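You operate a simulated robot arm through the tools that you are given. There is no shell and no other tool. Be economical: measure what you need, move in short steps, check, and stop when the job is done.

Carry out the task below with a simulated robot arm. There is one attempt and no reset: what you move stays moved.

TASK
Put one of the sample jars from the top of the long table on the drip tray there.

It is judged by the outcome, as a careful person would: the job done as asked, and still so three seconds after it is handed in. It fails if anything else is knocked over, pushed out of place, dropped, spilled or broken.

THE ROBOT
A 7-joint arm with a two-finger parallel gripper, fixed in place. Base frame: the origin is at the foot of the arm, x ahead of it, y to its left, z up; the work surface is at about z = 729. Lengths are in mm, angles in degrees, forces in N, time in s.
With the tool pointing down near the work surface it reaches from about 180 to 680 mm from the base axis. Its first joint turns from -66.0 to 66.0 degrees. Payload 2.4 kg.
Tool frame: the origin (TCP) lies between the finger pads and is the grasp point; the fingertips stand 30 mm ahead of it; z points along the fingers, y is the line along which they close. The gripper opens to 94 mm. The fingers are 28 mm wide and 10 mm thick; the gripper's body (50 by 96 mm) begins 55 mm behind the TCP.
Orientation is that of the tool frame in the base frame, as a unit quaternion [w, x, y, z]. With the fingers straight down and closing along the base's y, the tool's x points along the base's -x, its y along +y and its z along -z.

THE INTERFACE
- The arm moves only by the tool send_rows. Its arguments are lists of equal length, an entry for each row: "translation": the shift along the tool's x, y, z in units of 150 mm (1.0 is 150 mm), a list of three; "angular": the turn, a rotation vector about the tool's x, y, z in units of 60 degrees (1.0 is 60 degrees), a list of three; "jaw": the gripper command, from -1 (fully open) to 1 (shut), values between in proportion. In form: {"translation": [[dx, dy, dz], ...], "angular": [[rx, ry, rz], ...], "jaw": [jaw, ...]}. A call has 1 to 20 rows; each row is the pose to reach, as a shift and turn from the pose commanded when the call began, along the tool's axes at that moment. A call with a number of a shift or a turn outside -1 to 1 is refused whole. A row lasts 0.2 s, in which the tool goes at most 50 mm and 8.6 degrees; a call with a longer step from one row to the next is refused whole, and so is a gripper value outside its range. A pose out of reach is approached as far as the arm can. The call stops where the force on the tool passes 40 N (or 10 N more than at its start, if that is more) or the arm is blocked; 0.2 s more then pass. The fingers move at their own pace (about 153 mm/s each) and stop on an object; they squeeze with about 38 N. The grip force told is the motor's: it shows also when the fingers shut on nothing. Time passes only in rows, and 0.2 s behind the last, so rows that repeat a pose let the fingers close. It gives the time, the measured TCP pose, the force on the tool (base axes), the opening and the grip force at its end, in the units of the frame above (readings bear some noise).
- Cameras (640 x 400 px; columns grow to the right, rows downward): "scene" is fixed at [36.9, 486.3, 1438.6]; the picture's right is [-0.70, -0.72, 0.00], its down [-0.50, 0.48, -0.72] and it looks along [0.52, -0.50, -0.69] (base axes); focal length 365 px, centre (320, 200). "wrist" rides on the gripper at [-37, 0, -58] in the tool frame; the picture's right is [0.00, -1.00, 0.00], its down [0.97, 0.00, -0.24] and it looks along [0.24, 0.00, 0.97] (tool axes); focal length 218 px, centre (320, 200).
- camera(camera): a new picture of that camera. No time passes.
- pixel_to_xyz(camera, pixels): for up to 12 pixels [column, row] of the newest picture of that camera ("zoom" is the newest enlarged one), the place [x, y, z] in the base frame of the surface seen there, good to about 3 mm, but the place of the scene camera against the robot may be out by one fixed shift of up to 12 mm in any direction. No time passes.
- close_up(camera, box): a new picture of the part [left, top, right, bottom] of that camera's present view, enlarged. No time passes.
- job_done(): hands the job in; it is judged then, once.

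Work in short steps. Measure before you move; look again where a grasp or a placing could have gone wrong, and mend it. You have 60 turns and 20 pictures in all, the two below and enlarged ones among them. Open the gripper and draw the arm clear of the work before you hand the job in, unless the task says otherwise; then end with one line.

The tools are called after "Request:" by a JSON object that holds its "api" and its "payload". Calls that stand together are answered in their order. send_rows: Moves the arm, as the interface text tells. Its arguments: {"type":"object","properties":{"translation":{"type":"array"},"angular":{"type":"array"},"jaw":{"type":"array"}},"required":["translation","angular","jaw"]} The other tools are called the same way: camera (camera) takes a picture; pixel_to_xyz (camera, pixels) gives the place of the surface under pixels of a picture; close_up (camera, box) takes an enlarged picture of a part of a camera's view; job_done () hands the job in.

At the start:

```text
time: 0.0
position: [379.9, 237.5, 1071.5]
tcp_rot: [0.001, 0.0, 1.0, 0.001]
contact_force: [-0.4, 0.3, -0.5]
gripper_width: 94.3
grasp_force: 0.2
```

scene: 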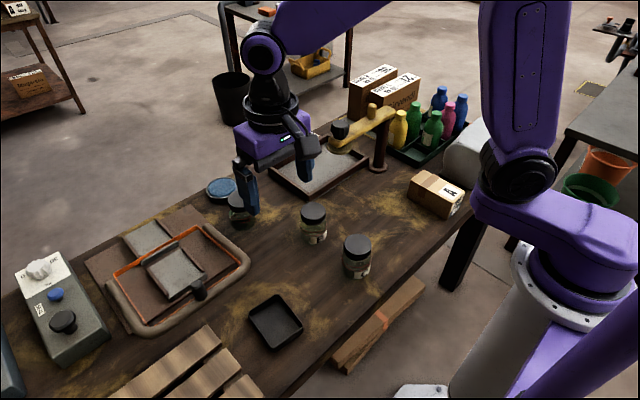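
wrist: 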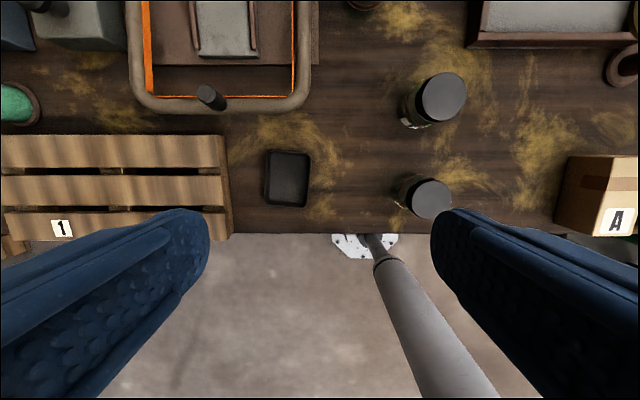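

The scene shows jars at about (240,208), (313,222) and (357,255), and several tray candidates: a small black tray (275,322) and a grey tray by the tap (320,170). I'll enlarge both areas.

Request:
{"api": "close_up", "payload": {"camera": "scene", "box": [180, 90, 420, 290]}}

Request:
{"api": "close_up", "payload": {"camera": "scene", "box": [0, 180, 320, 380]}}

```text
2.00 times, centred on (300, 190) of scene
```

zoom: 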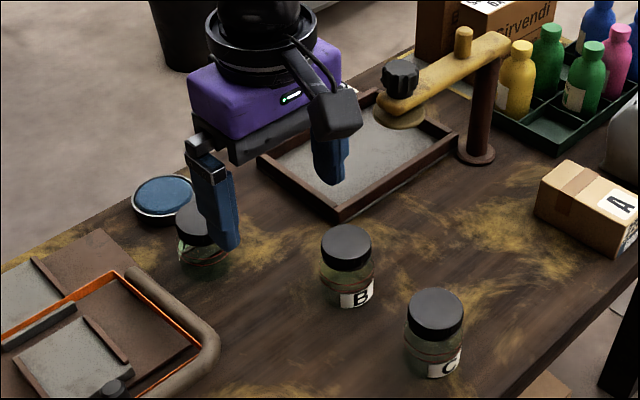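

```text
2.00 times, centred on (160, 280) of scene
```

zoom: 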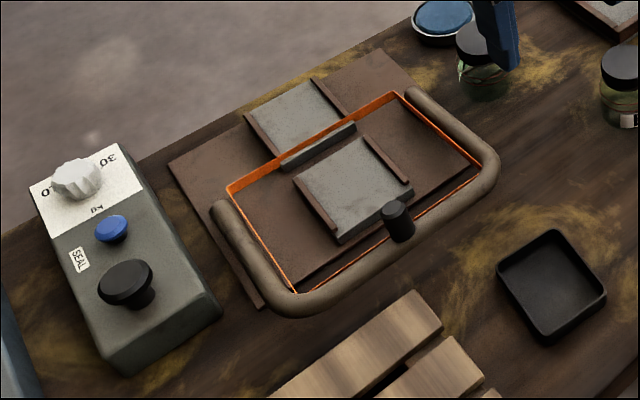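

I need detail on the tap fixture and the small black tray to decide which is the drip tray.

Request:
{"api": "close_up", "payload": {"camera": "scene", "box": [260, 90, 420, 210]}}

Request:
{"api": "pixel_to_xyz", "payload": {"camera": "scene", "pixels": [[275, 322], [249, 311], [285, 296], [302, 328], [268, 348], [313, 210], [357, 243], [315, 172], [269, 168], [308, 195], [369, 167], [221, 188]]}}

Request:
{"api": "pixel_to_xyz", "payload": {"camera": "wrist", "pixels": [[442, 97], [430, 198], [287, 178], [267, 178], [309, 178], [288, 152], [288, 205], [560, 20], [480, 42], [635, 42], [405, 120], [403, 190]]}}

```text
3.33 times, centred on (340, 150) of scene
```

zoom: 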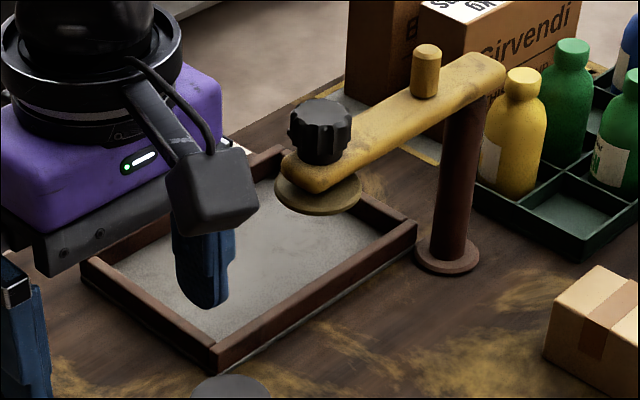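

```text
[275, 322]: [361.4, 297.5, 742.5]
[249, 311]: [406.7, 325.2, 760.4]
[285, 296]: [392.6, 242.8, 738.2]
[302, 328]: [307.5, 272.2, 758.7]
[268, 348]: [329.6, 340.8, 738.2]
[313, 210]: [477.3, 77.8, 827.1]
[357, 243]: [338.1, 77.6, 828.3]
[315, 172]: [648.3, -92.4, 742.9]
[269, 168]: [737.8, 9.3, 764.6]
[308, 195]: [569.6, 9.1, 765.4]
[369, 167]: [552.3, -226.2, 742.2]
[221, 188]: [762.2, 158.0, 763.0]
```

```text
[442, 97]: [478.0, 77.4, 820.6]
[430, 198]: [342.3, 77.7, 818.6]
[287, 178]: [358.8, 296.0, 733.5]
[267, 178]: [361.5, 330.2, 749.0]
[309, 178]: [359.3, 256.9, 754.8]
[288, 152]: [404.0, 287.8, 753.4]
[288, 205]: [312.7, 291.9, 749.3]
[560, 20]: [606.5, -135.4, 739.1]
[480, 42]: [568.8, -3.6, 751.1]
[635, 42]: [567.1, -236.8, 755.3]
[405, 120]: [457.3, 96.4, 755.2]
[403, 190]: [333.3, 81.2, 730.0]
```

Two candidates remain. I move the arm over the jars (about x 440, y 87, staying high) for a clear view of both trays.

Request:
{"api": "send_rows", "payload": {"translation": [[-0.08, -0.2, 0], [-0.16, -0.4, 0], [-0.24, -0.6, 0], [-0.32, -0.8, 0], [-0.4, -1.0, 0], [-0.4, -1.0, 0]], "angular": [[0, 0, 0], [0, 0, 0], [0, 0, 0], [0, 0, 0], [0, 0, 0], [0, 0, 0]], "jaw": [-1, -1, -1, -1, -1, -1]}}

Request:
{"api": "camera", "payload": {"camera": "wrist"}}

Request:
{"api": "camera", "payload": {"camera": "scene"}}

```text
time: 1.4
position: [441.0, 87.4, 1071.7]
tcp_rot: [0.002, 0.0, 1.0, 0.0]
contact_force: [0.6, -0.3, -0.4]
gripper_width: 94.1
grasp_force: 0.1
```

```text
14 pictures are left
```

wrist: 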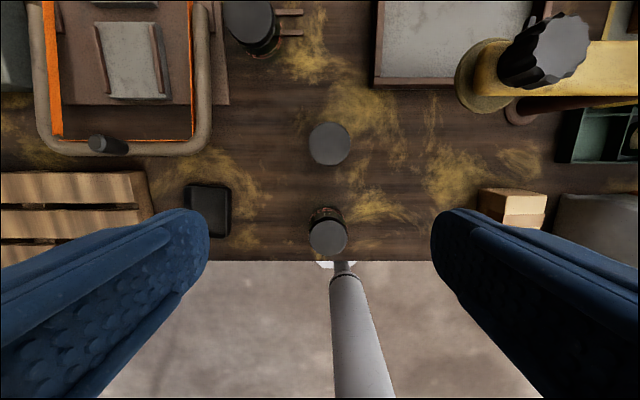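

```text
13 pictures are left
```

scene: 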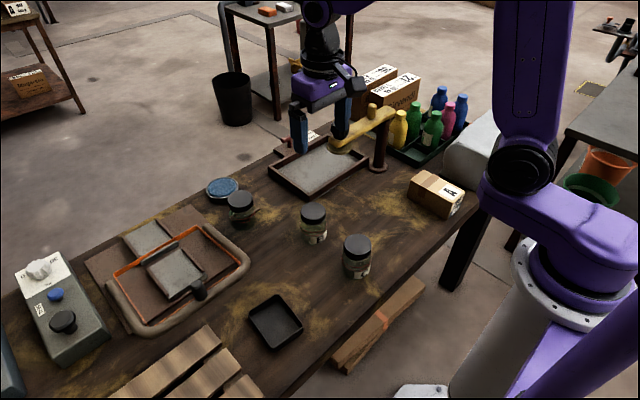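

There is something labelled behind the big tray near (312,137); I enlarge it.

Request:
{"api": "close_up", "payload": {"camera": "scene", "box": [255, 110, 399, 200]}}

Request:
{"api": "close_up", "payload": {"camera": "scene", "box": [200, 170, 400, 360]}}

```text
4.44 times, centred on (327, 155) of scene
```

zoom: 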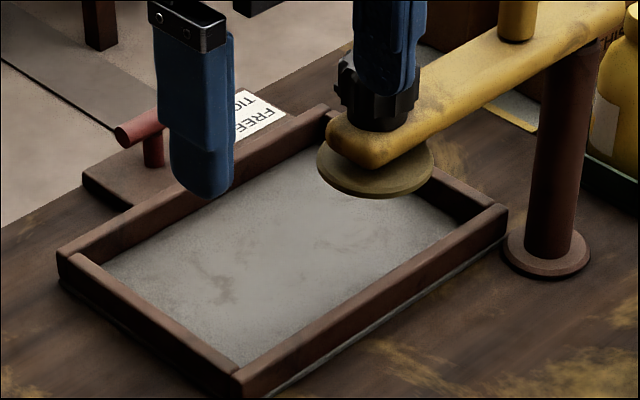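

```text
2.11 times, centred on (300, 265) of scene
```

zoom: 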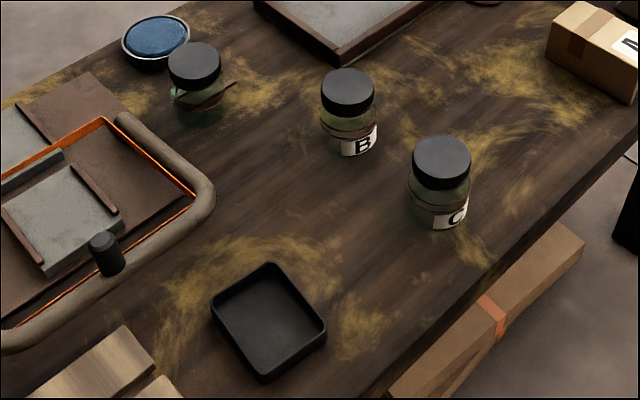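

The big framed plate has a swing clamp and a FREE/TIGHT lever, so it is a clamping fixture; the small black plastic tray at (275,322) is the drip tray. I examine jar C, the nearest and clear of obstacles.

Request:
{"api": "close_up", "payload": {"camera": "scene", "box": [325, 225, 389, 289]}}

Request:
{"api": "pixel_to_xyz", "payload": {"camera": "wrist", "pixels": [[328, 237], [311, 237], [345, 237], [328, 220], [328, 250], [327, 212], [208, 210], [190, 210], [227, 210], [208, 188], [208, 233], [345, 212]]}}

Request:
{"api": "close_up", "payload": {"camera": "wrist", "box": [280, 180, 376, 270]}}

```text
6.25 times, centred on (357, 257) of scene
```

zoom: 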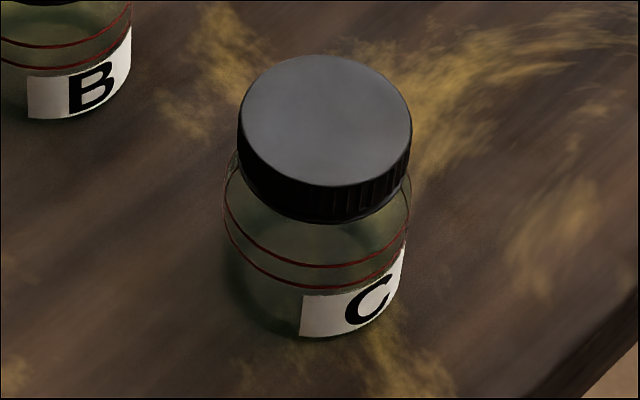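

```text
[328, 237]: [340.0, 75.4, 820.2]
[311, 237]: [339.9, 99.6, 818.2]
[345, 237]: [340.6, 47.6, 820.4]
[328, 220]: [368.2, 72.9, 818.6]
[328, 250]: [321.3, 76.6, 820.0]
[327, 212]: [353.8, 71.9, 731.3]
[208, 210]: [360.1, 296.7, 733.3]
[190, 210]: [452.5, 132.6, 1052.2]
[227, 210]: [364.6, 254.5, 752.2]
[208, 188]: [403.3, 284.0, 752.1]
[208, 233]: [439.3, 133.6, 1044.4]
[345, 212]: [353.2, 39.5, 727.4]
```

```text
4.44 times, centred on (328, 225) of wrist
```

zoom: 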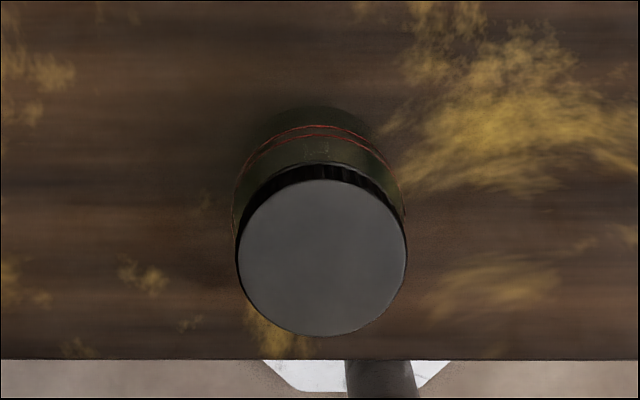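

Jar C's lid centre is about (340,75,820), Ø~54, body ~60. Next I check the tray's exact inside from closer above: move toward it and lower to z≈970.

Request:
{"api": "send_rows", "payload": {"translation": [[0.02, 0.2, 0.1], [0.04, 0.4, 0.2], [0.06, 0.6, 0.3], [0.08, 0.8, 0.4], [0.1, 1.0, 0.5], [0.12, 1.0, 0.7], [0.12, 1.0, 0.7]], "angular": [[0, 0, 0], [0, 0, 0], [0, 0, 0], [0, 0, 0], [0, 0, 0], [0, 0, 0], [0, 0, 0]], "jaw": [-1, -1, -1, -1, -1, -1, -1]}}

Request:
{"api": "close_up", "payload": {"camera": "wrist", "box": [200, 130, 360, 250]}}

```text
time: 3.0
position: [421.7, 238.8, 965.8]
tcp_rot: [0.002, 0.0, 1.0, 0.002]
contact_force: [-0.2, 0.6, -0.1]
gripper_width: 94.2
grasp_force: 0.1
```

```text
3.33 times, centred on (280, 190) of wrist
```

zoom: 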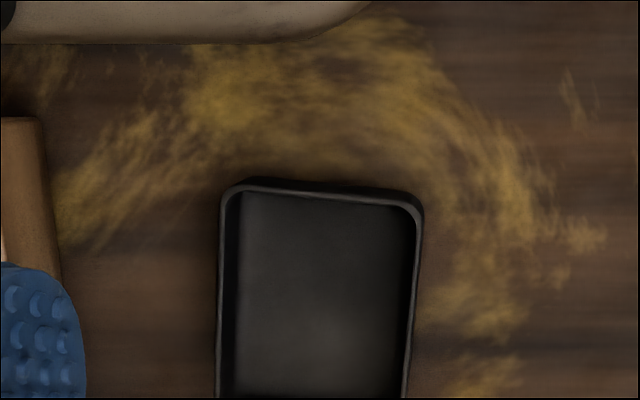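

Request:
{"api": "pixel_to_xyz", "payload": {"camera": "zoom", "pixels": [[224, 300], [239, 300], [246, 300], [405, 300], [411, 300], [416, 300], [300, 188], [300, 196], [300, 204], [221, 380], [404, 380], [320, 300]]}}

Request:
{"api": "close_up", "payload": {"camera": "wrist", "box": [200, 170, 360, 290]}}

```text
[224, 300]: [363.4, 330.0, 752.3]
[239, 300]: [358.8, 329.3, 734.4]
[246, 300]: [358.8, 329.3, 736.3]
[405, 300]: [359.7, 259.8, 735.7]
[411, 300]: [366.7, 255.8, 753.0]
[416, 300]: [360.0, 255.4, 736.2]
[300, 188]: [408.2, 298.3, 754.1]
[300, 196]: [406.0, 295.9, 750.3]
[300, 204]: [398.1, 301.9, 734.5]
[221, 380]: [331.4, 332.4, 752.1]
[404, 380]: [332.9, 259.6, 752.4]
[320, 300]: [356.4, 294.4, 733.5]
```

```text
3.33 times, centred on (280, 230) of wrist
```

zoom: 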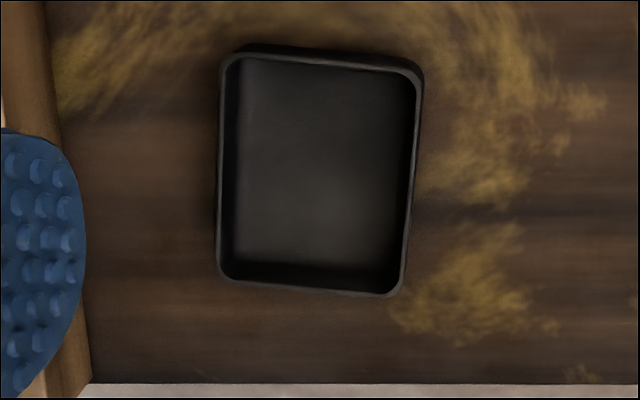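

The tray interior is about 70 × 90 mm, centre ≈(358,293), rim z≈753, floor ≈734: the jar fits upright. Now I go above jar C.

Request:
{"api": "send_rows", "payload": {"translation": [[0.11, -0.2, 0], [0.22, -0.4, 0], [0.33, -0.6, 0], [0.44, -0.8, 0], [0.545, -1.0, 0], [0.545, -1.0, 0]], "angular": [[0, 0, 0], [0, 0, 0], [0, 0, 0], [0, 0, 0], [0, 0, 0], [0, 0, 0]], "jaw": [-1, -1, -1, -1, -1, -1]}}

Request:
{"api": "pixel_to_xyz", "payload": {"camera": "zoom", "pixels": [[300, 288], [300, 290], [300, 286], [235, 275], [390, 292], [230, 62], [412, 75], [315, 170]]}}

```text
time: 4.4
position: [342.1, 87.2, 965.0]
tcp_rot: [0.001, 0.0, 1.0, 0.001]
contact_force: [-0.4, 0.7, 0.8]
gripper_width: 94.2
grasp_force: 0.1
```

```text
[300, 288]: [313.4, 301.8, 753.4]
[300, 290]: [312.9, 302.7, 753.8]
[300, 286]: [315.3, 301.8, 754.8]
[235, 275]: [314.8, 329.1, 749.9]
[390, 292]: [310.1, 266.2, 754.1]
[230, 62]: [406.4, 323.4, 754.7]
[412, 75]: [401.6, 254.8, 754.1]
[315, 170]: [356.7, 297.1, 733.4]
```

Measured at (342,87,965). I shift to y=75 and drop to z≈880 (tips 30 above the lid), then look.

Request:
{"api": "send_rows", "payload": {"translation": [[0.007, -0.04, 0.1], [0.013, -0.081, 0.2], [0.013, -0.081, 0.4], [0.013, -0.081, 0.567], [0.013, -0.081, 0.567]], "angular": [[0, 0, 0], [0, 0, 0], [0, 0, 0], [0, 0, 0], [0, 0, 0]], "jaw": [-1, -1, -1, -1, -1]}}

Request:
{"api": "camera", "payload": {"camera": "wrist"}}

```text
time: 5.6
position: [339.6, 75.5, 880.8]
tcp_rot: [0.002, 0.0, 1.0, 0.0]
contact_force: [0.4, -0.9, 0.2]
gripper_width: 94.3
grasp_force: 0.0
```

```text
6 pictures are left
```

wrist: 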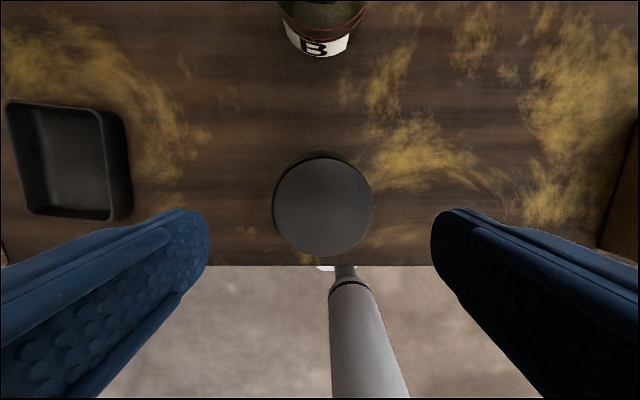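

The lid is centred at (324,207), implying about (343,74). I correct slightly and descend to z≈788.

Request:
{"api": "send_rows", "payload": {"translation": [[-0.018, -0.008, 0.1], [-0.018, -0.008, 0.25], [-0.018, -0.008, 0.4], [-0.018, -0.008, 0.52], [-0.018, -0.008, 0.617], [-0.018, -0.008, 0.617]], "angular": [[0, 0, 0], [0, 0, 0], [0, 0, 0], [0, 0, 0], [0, 0, 0], [0, 0, 0]], "jaw": [-1, -1, -1, -1, -1, -1]}}

```text
time: 7.0
position: [341.4, 73.7, 789.2]
tcp_rot: [0.002, 0.001, 1.0, 0.001]
contact_force: [-0.2, 0.2, -0.2]
gripper_width: 93.9
grasp_force: 0.0
```

No contact on the way down; I close on the jar.

Request:
{"api": "send_rows", "payload": {"translation": [[0, 0, 0], [0, 0, 0], [0, 0, 0], [0, 0, 0]], "angular": [[0, 0, 0], [0, 0, 0], [0, 0, 0], [0, 0, 0]], "jaw": [1, 1, 1, 1]}}

```text
time: 8.1
position: [342.8, 74.3, 789.9]
tcp_rot: [0.001, 0.0, 1.0, 0.001]
contact_force: [-3.2, -0.4, 10.7]
gripper_width: 64.7
grasp_force: 37.7
stopped in row 4: the force on the tool passed its limit (the readings are from after the stop); the commanded pose is now the measured one
```

Gripped at width 64.7, grip 37.7 N. Lift slowly.

Request:
{"api": "send_rows", "payload": {"translation": [[0, 0, -0.03], [0, 0, -0.1], [0, 0, -0.2], [0, 0, -0.35], [0, 0, -0.5], [0, 0, -0.65], [0, 0, -0.65]], "angular": [[0, 0, 0], [0, 0, 0], [0, 0, 0], [0, 0, 0], [0, 0, 0], [0, 0, 0], [0, 0, 0]], "jaw": [1, 1, 1, 1, 1, 1, 1]}}

Request:
{"api": "camera", "payload": {"camera": "scene"}}

```text
time: 9.7
position: [340.9, 73.9, 886.8]
tcp_rot: [0.0, -0.001, 1.0, 0.001]
contact_force: [-0.1, -0.4, 0.0]
gripper_width: 64.8
grasp_force: 38.5
```

```text
5 pictures are left
```

scene: 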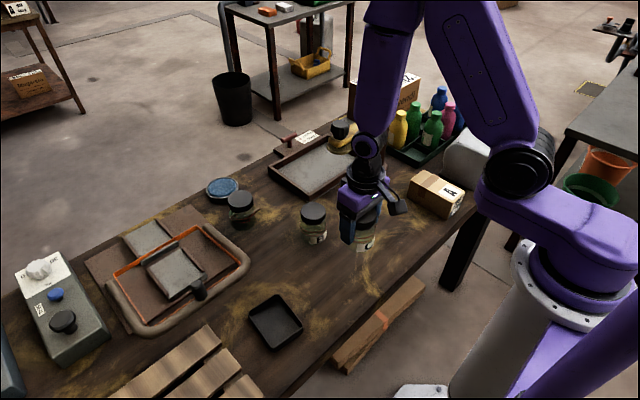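

The jar is held clear. I carry it to y≈224 and then on to above the tray.

Request:
{"api": "send_rows", "payload": {"translation": [[-0.01, 0.1, 0], [-0.04, 0.25, 0], [-0.07, 0.45, 0], [-0.09, 0.65, 0], [-0.11, 0.85, 0], [-0.117, 1.0, 0], [-0.117, 1.0, 0]], "angular": [[0, 0, 0], [0, 0, 0], [0, 0, 0], [0, 0, 0], [0, 0, 0], [0, 0, 0], [0, 0, 0]], "jaw": [1, 1, 1, 1, 1, 1, 1]}}

Request:
{"api": "send_rows", "payload": {"translation": [[0, 0.1, 0], [0, 0.25, 0], [0, 0.38, 0], [0, 0.46, 0], [0, 0.46, 0], [0, 0.46, 0]], "angular": [[0, 0, 0], [0, 0, 0], [0, 0, 0], [0, 0, 0], [0, 0, 0], [0, 0, 0]], "jaw": [1, 1, 1, 1, 1, 1]}}

Request:
{"api": "camera", "payload": {"camera": "wrist"}}

```text
time: 11.3
position: [359.8, 223.1, 889.9]
tcp_rot: [0.001, 0.001, 1.0, 0.001]
contact_force: [-0.1, -0.2, -0.7]
gripper_width: 64.6
grasp_force: 37.7
```

```text
time: 12.7
position: [359.7, 293.3, 888.0]
tcp_rot: [0.0, 0.0, 1.0, 0.001]
contact_force: [-0.4, -0.6, -0.2]
gripper_width: 64.5
grasp_force: 37.8
```

```text
4 pictures are left
```

wrist: 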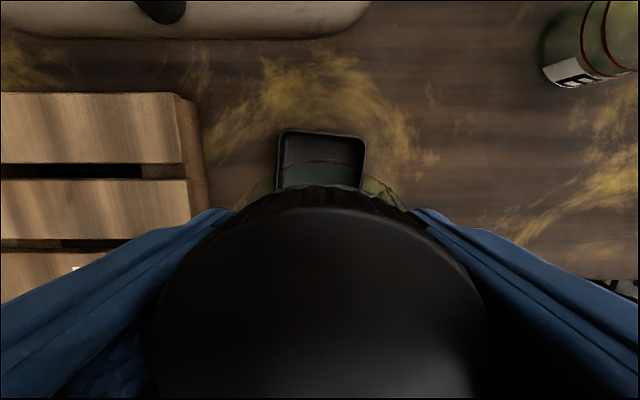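

The tray's back edge is centred near column 323, as expected. I lower to z≈818 (jar bottom just above the rim) and check alignment.

Request:
{"api": "send_rows", "payload": {"translation": [[0, 0, 0.1], [0, 0, 0.22], [0, 0, 0.34], [0, 0, 0.42], [0, 0, 0.467], [0, 0, 0.467]], "angular": [[0, 0, 0], [0, 0, 0], [0, 0, 0], [0, 0, 0], [0, 0, 0], [0, 0, 0]], "jaw": [1, 1, 1, 1, 1, 1]}}

Request:
{"api": "close_up", "payload": {"camera": "scene", "box": [225, 260, 325, 360]}}

```text
time: 14.1
position: [359.5, 292.2, 818.5]
tcp_rot: [0.001, 0.0, 1.0, 0.002]
contact_force: [0.4, -0.5, -1.2]
gripper_width: 64.6
grasp_force: 37.9
```

```text
4.00 times, centred on (275, 310) of scene
```

zoom: 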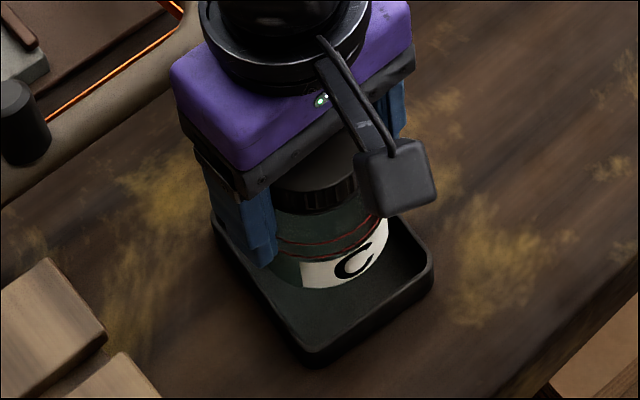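

It's aligned over the tray. I lower gently to contact, around z≈795.

Request:
{"api": "send_rows", "payload": {"translation": [[0, 0.003, 0.03], [0, 0.004, 0.06], [0, 0.004, 0.09], [0, 0.004, 0.115], [0, 0.004, 0.135], [0, 0.004, 0.147], [0, 0.004, 0.147]], "angular": [[0, 0, 0], [0, 0, 0], [0, 0, 0], [0, 0, 0], [0, 0, 0], [0, 0, 0], [0, 0, 0]], "jaw": [1, 1, 1, 1, 1, 1, 1]}}

```text
time: 15.7
position: [360.7, 294.6, 795.6]
tcp_rot: [0.001, 0.0, 1.0, 0.002]
contact_force: [0.2, 0.7, -1.5]
gripper_width: 64.8
grasp_force: 37.6
```

No contact force yet; I feel downward in small steps.

Request:
{"api": "send_rows", "payload": {"translation": [[0, 0, 0.007], [0, 0, 0.014], [0, 0, 0.014]], "angular": [[0, 0, 0], [0, 0, 0], [0, 0, 0]], "jaw": [1, 1, 1]}}

```text
time: 16.5
position: [360.3, 294.5, 794.7]
tcp_rot: [0.001, -0.001, 1.0, 0.001]
contact_force: [-1.0, -0.6, 5.1]
gripper_width: 64.7
grasp_force: 37.9
```

5 N upward at z=794.7 matches the tray floor. Release and retract upward.

Request:
{"api": "send_rows", "payload": {"translation": [[0, 0, 0], [0, 0, 0], [0, 0, 0]], "angular": [[0, 0, 0], [0, 0, 0], [0, 0, 0]], "jaw": [0, -0.7, -0.7]}}

Request:
{"api": "send_rows", "payload": {"translation": [[0, 0, -0.1], [0, 0, -0.25], [0, 0, -0.45], [0, 0, -0.7], [0, 0, -1.0], [0, 0, -1.0]], "angular": [[0, 0, 0], [0, 0, 0], [0, 0, 0], [0, 0, 0], [0, 0, 0], [0, 0, 0]], "jaw": [-0.7, -0.7, -0.7, -0.7, -1, -1]}}

Request:
{"api": "close_up", "payload": {"camera": "scene", "box": [225, 250, 335, 360]}}

```text
time: 17.3
position: [360.2, 292.9, 794.9]
tcp_rot: [0.001, 0.0, 1.0, 0.001]
contact_force: [0.0, -0.8, -0.3]
gripper_width: 79.7
grasp_force: 0.1
```

```text
time: 18.7
position: [360.5, 292.6, 946.1]
tcp_rot: [0.002, 0.0, 1.0, 0.001]
contact_force: [0.5, 0.2, 0.6]
gripper_width: 93.9
grasp_force: 0.1
```

```text
3.64 times, centred on (280, 305) of scene
```

zoom: 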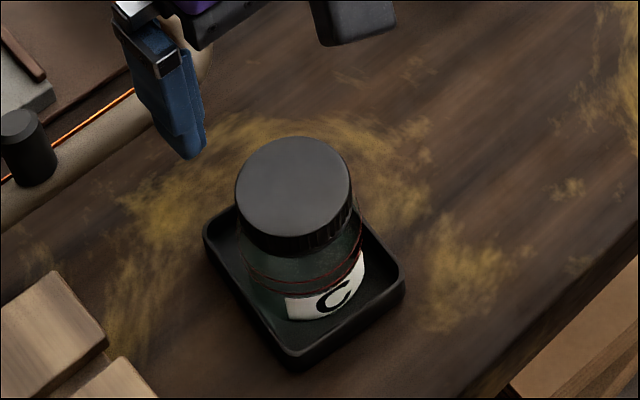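

The jar stands upright in the tray and the arm is clear with the gripper open. Handing in.

Request:
{"api": "job_done", "payload": {}}

```text
The job is handed in.
```

I put sample jar C upright in the small black tray on the long table; the gripper is open, the arm is clear, and I saw nothing else disturbed. No tray was labelled as the drip tray, so I picked the black one because the larger grey one looked like part of a clamping fixture.
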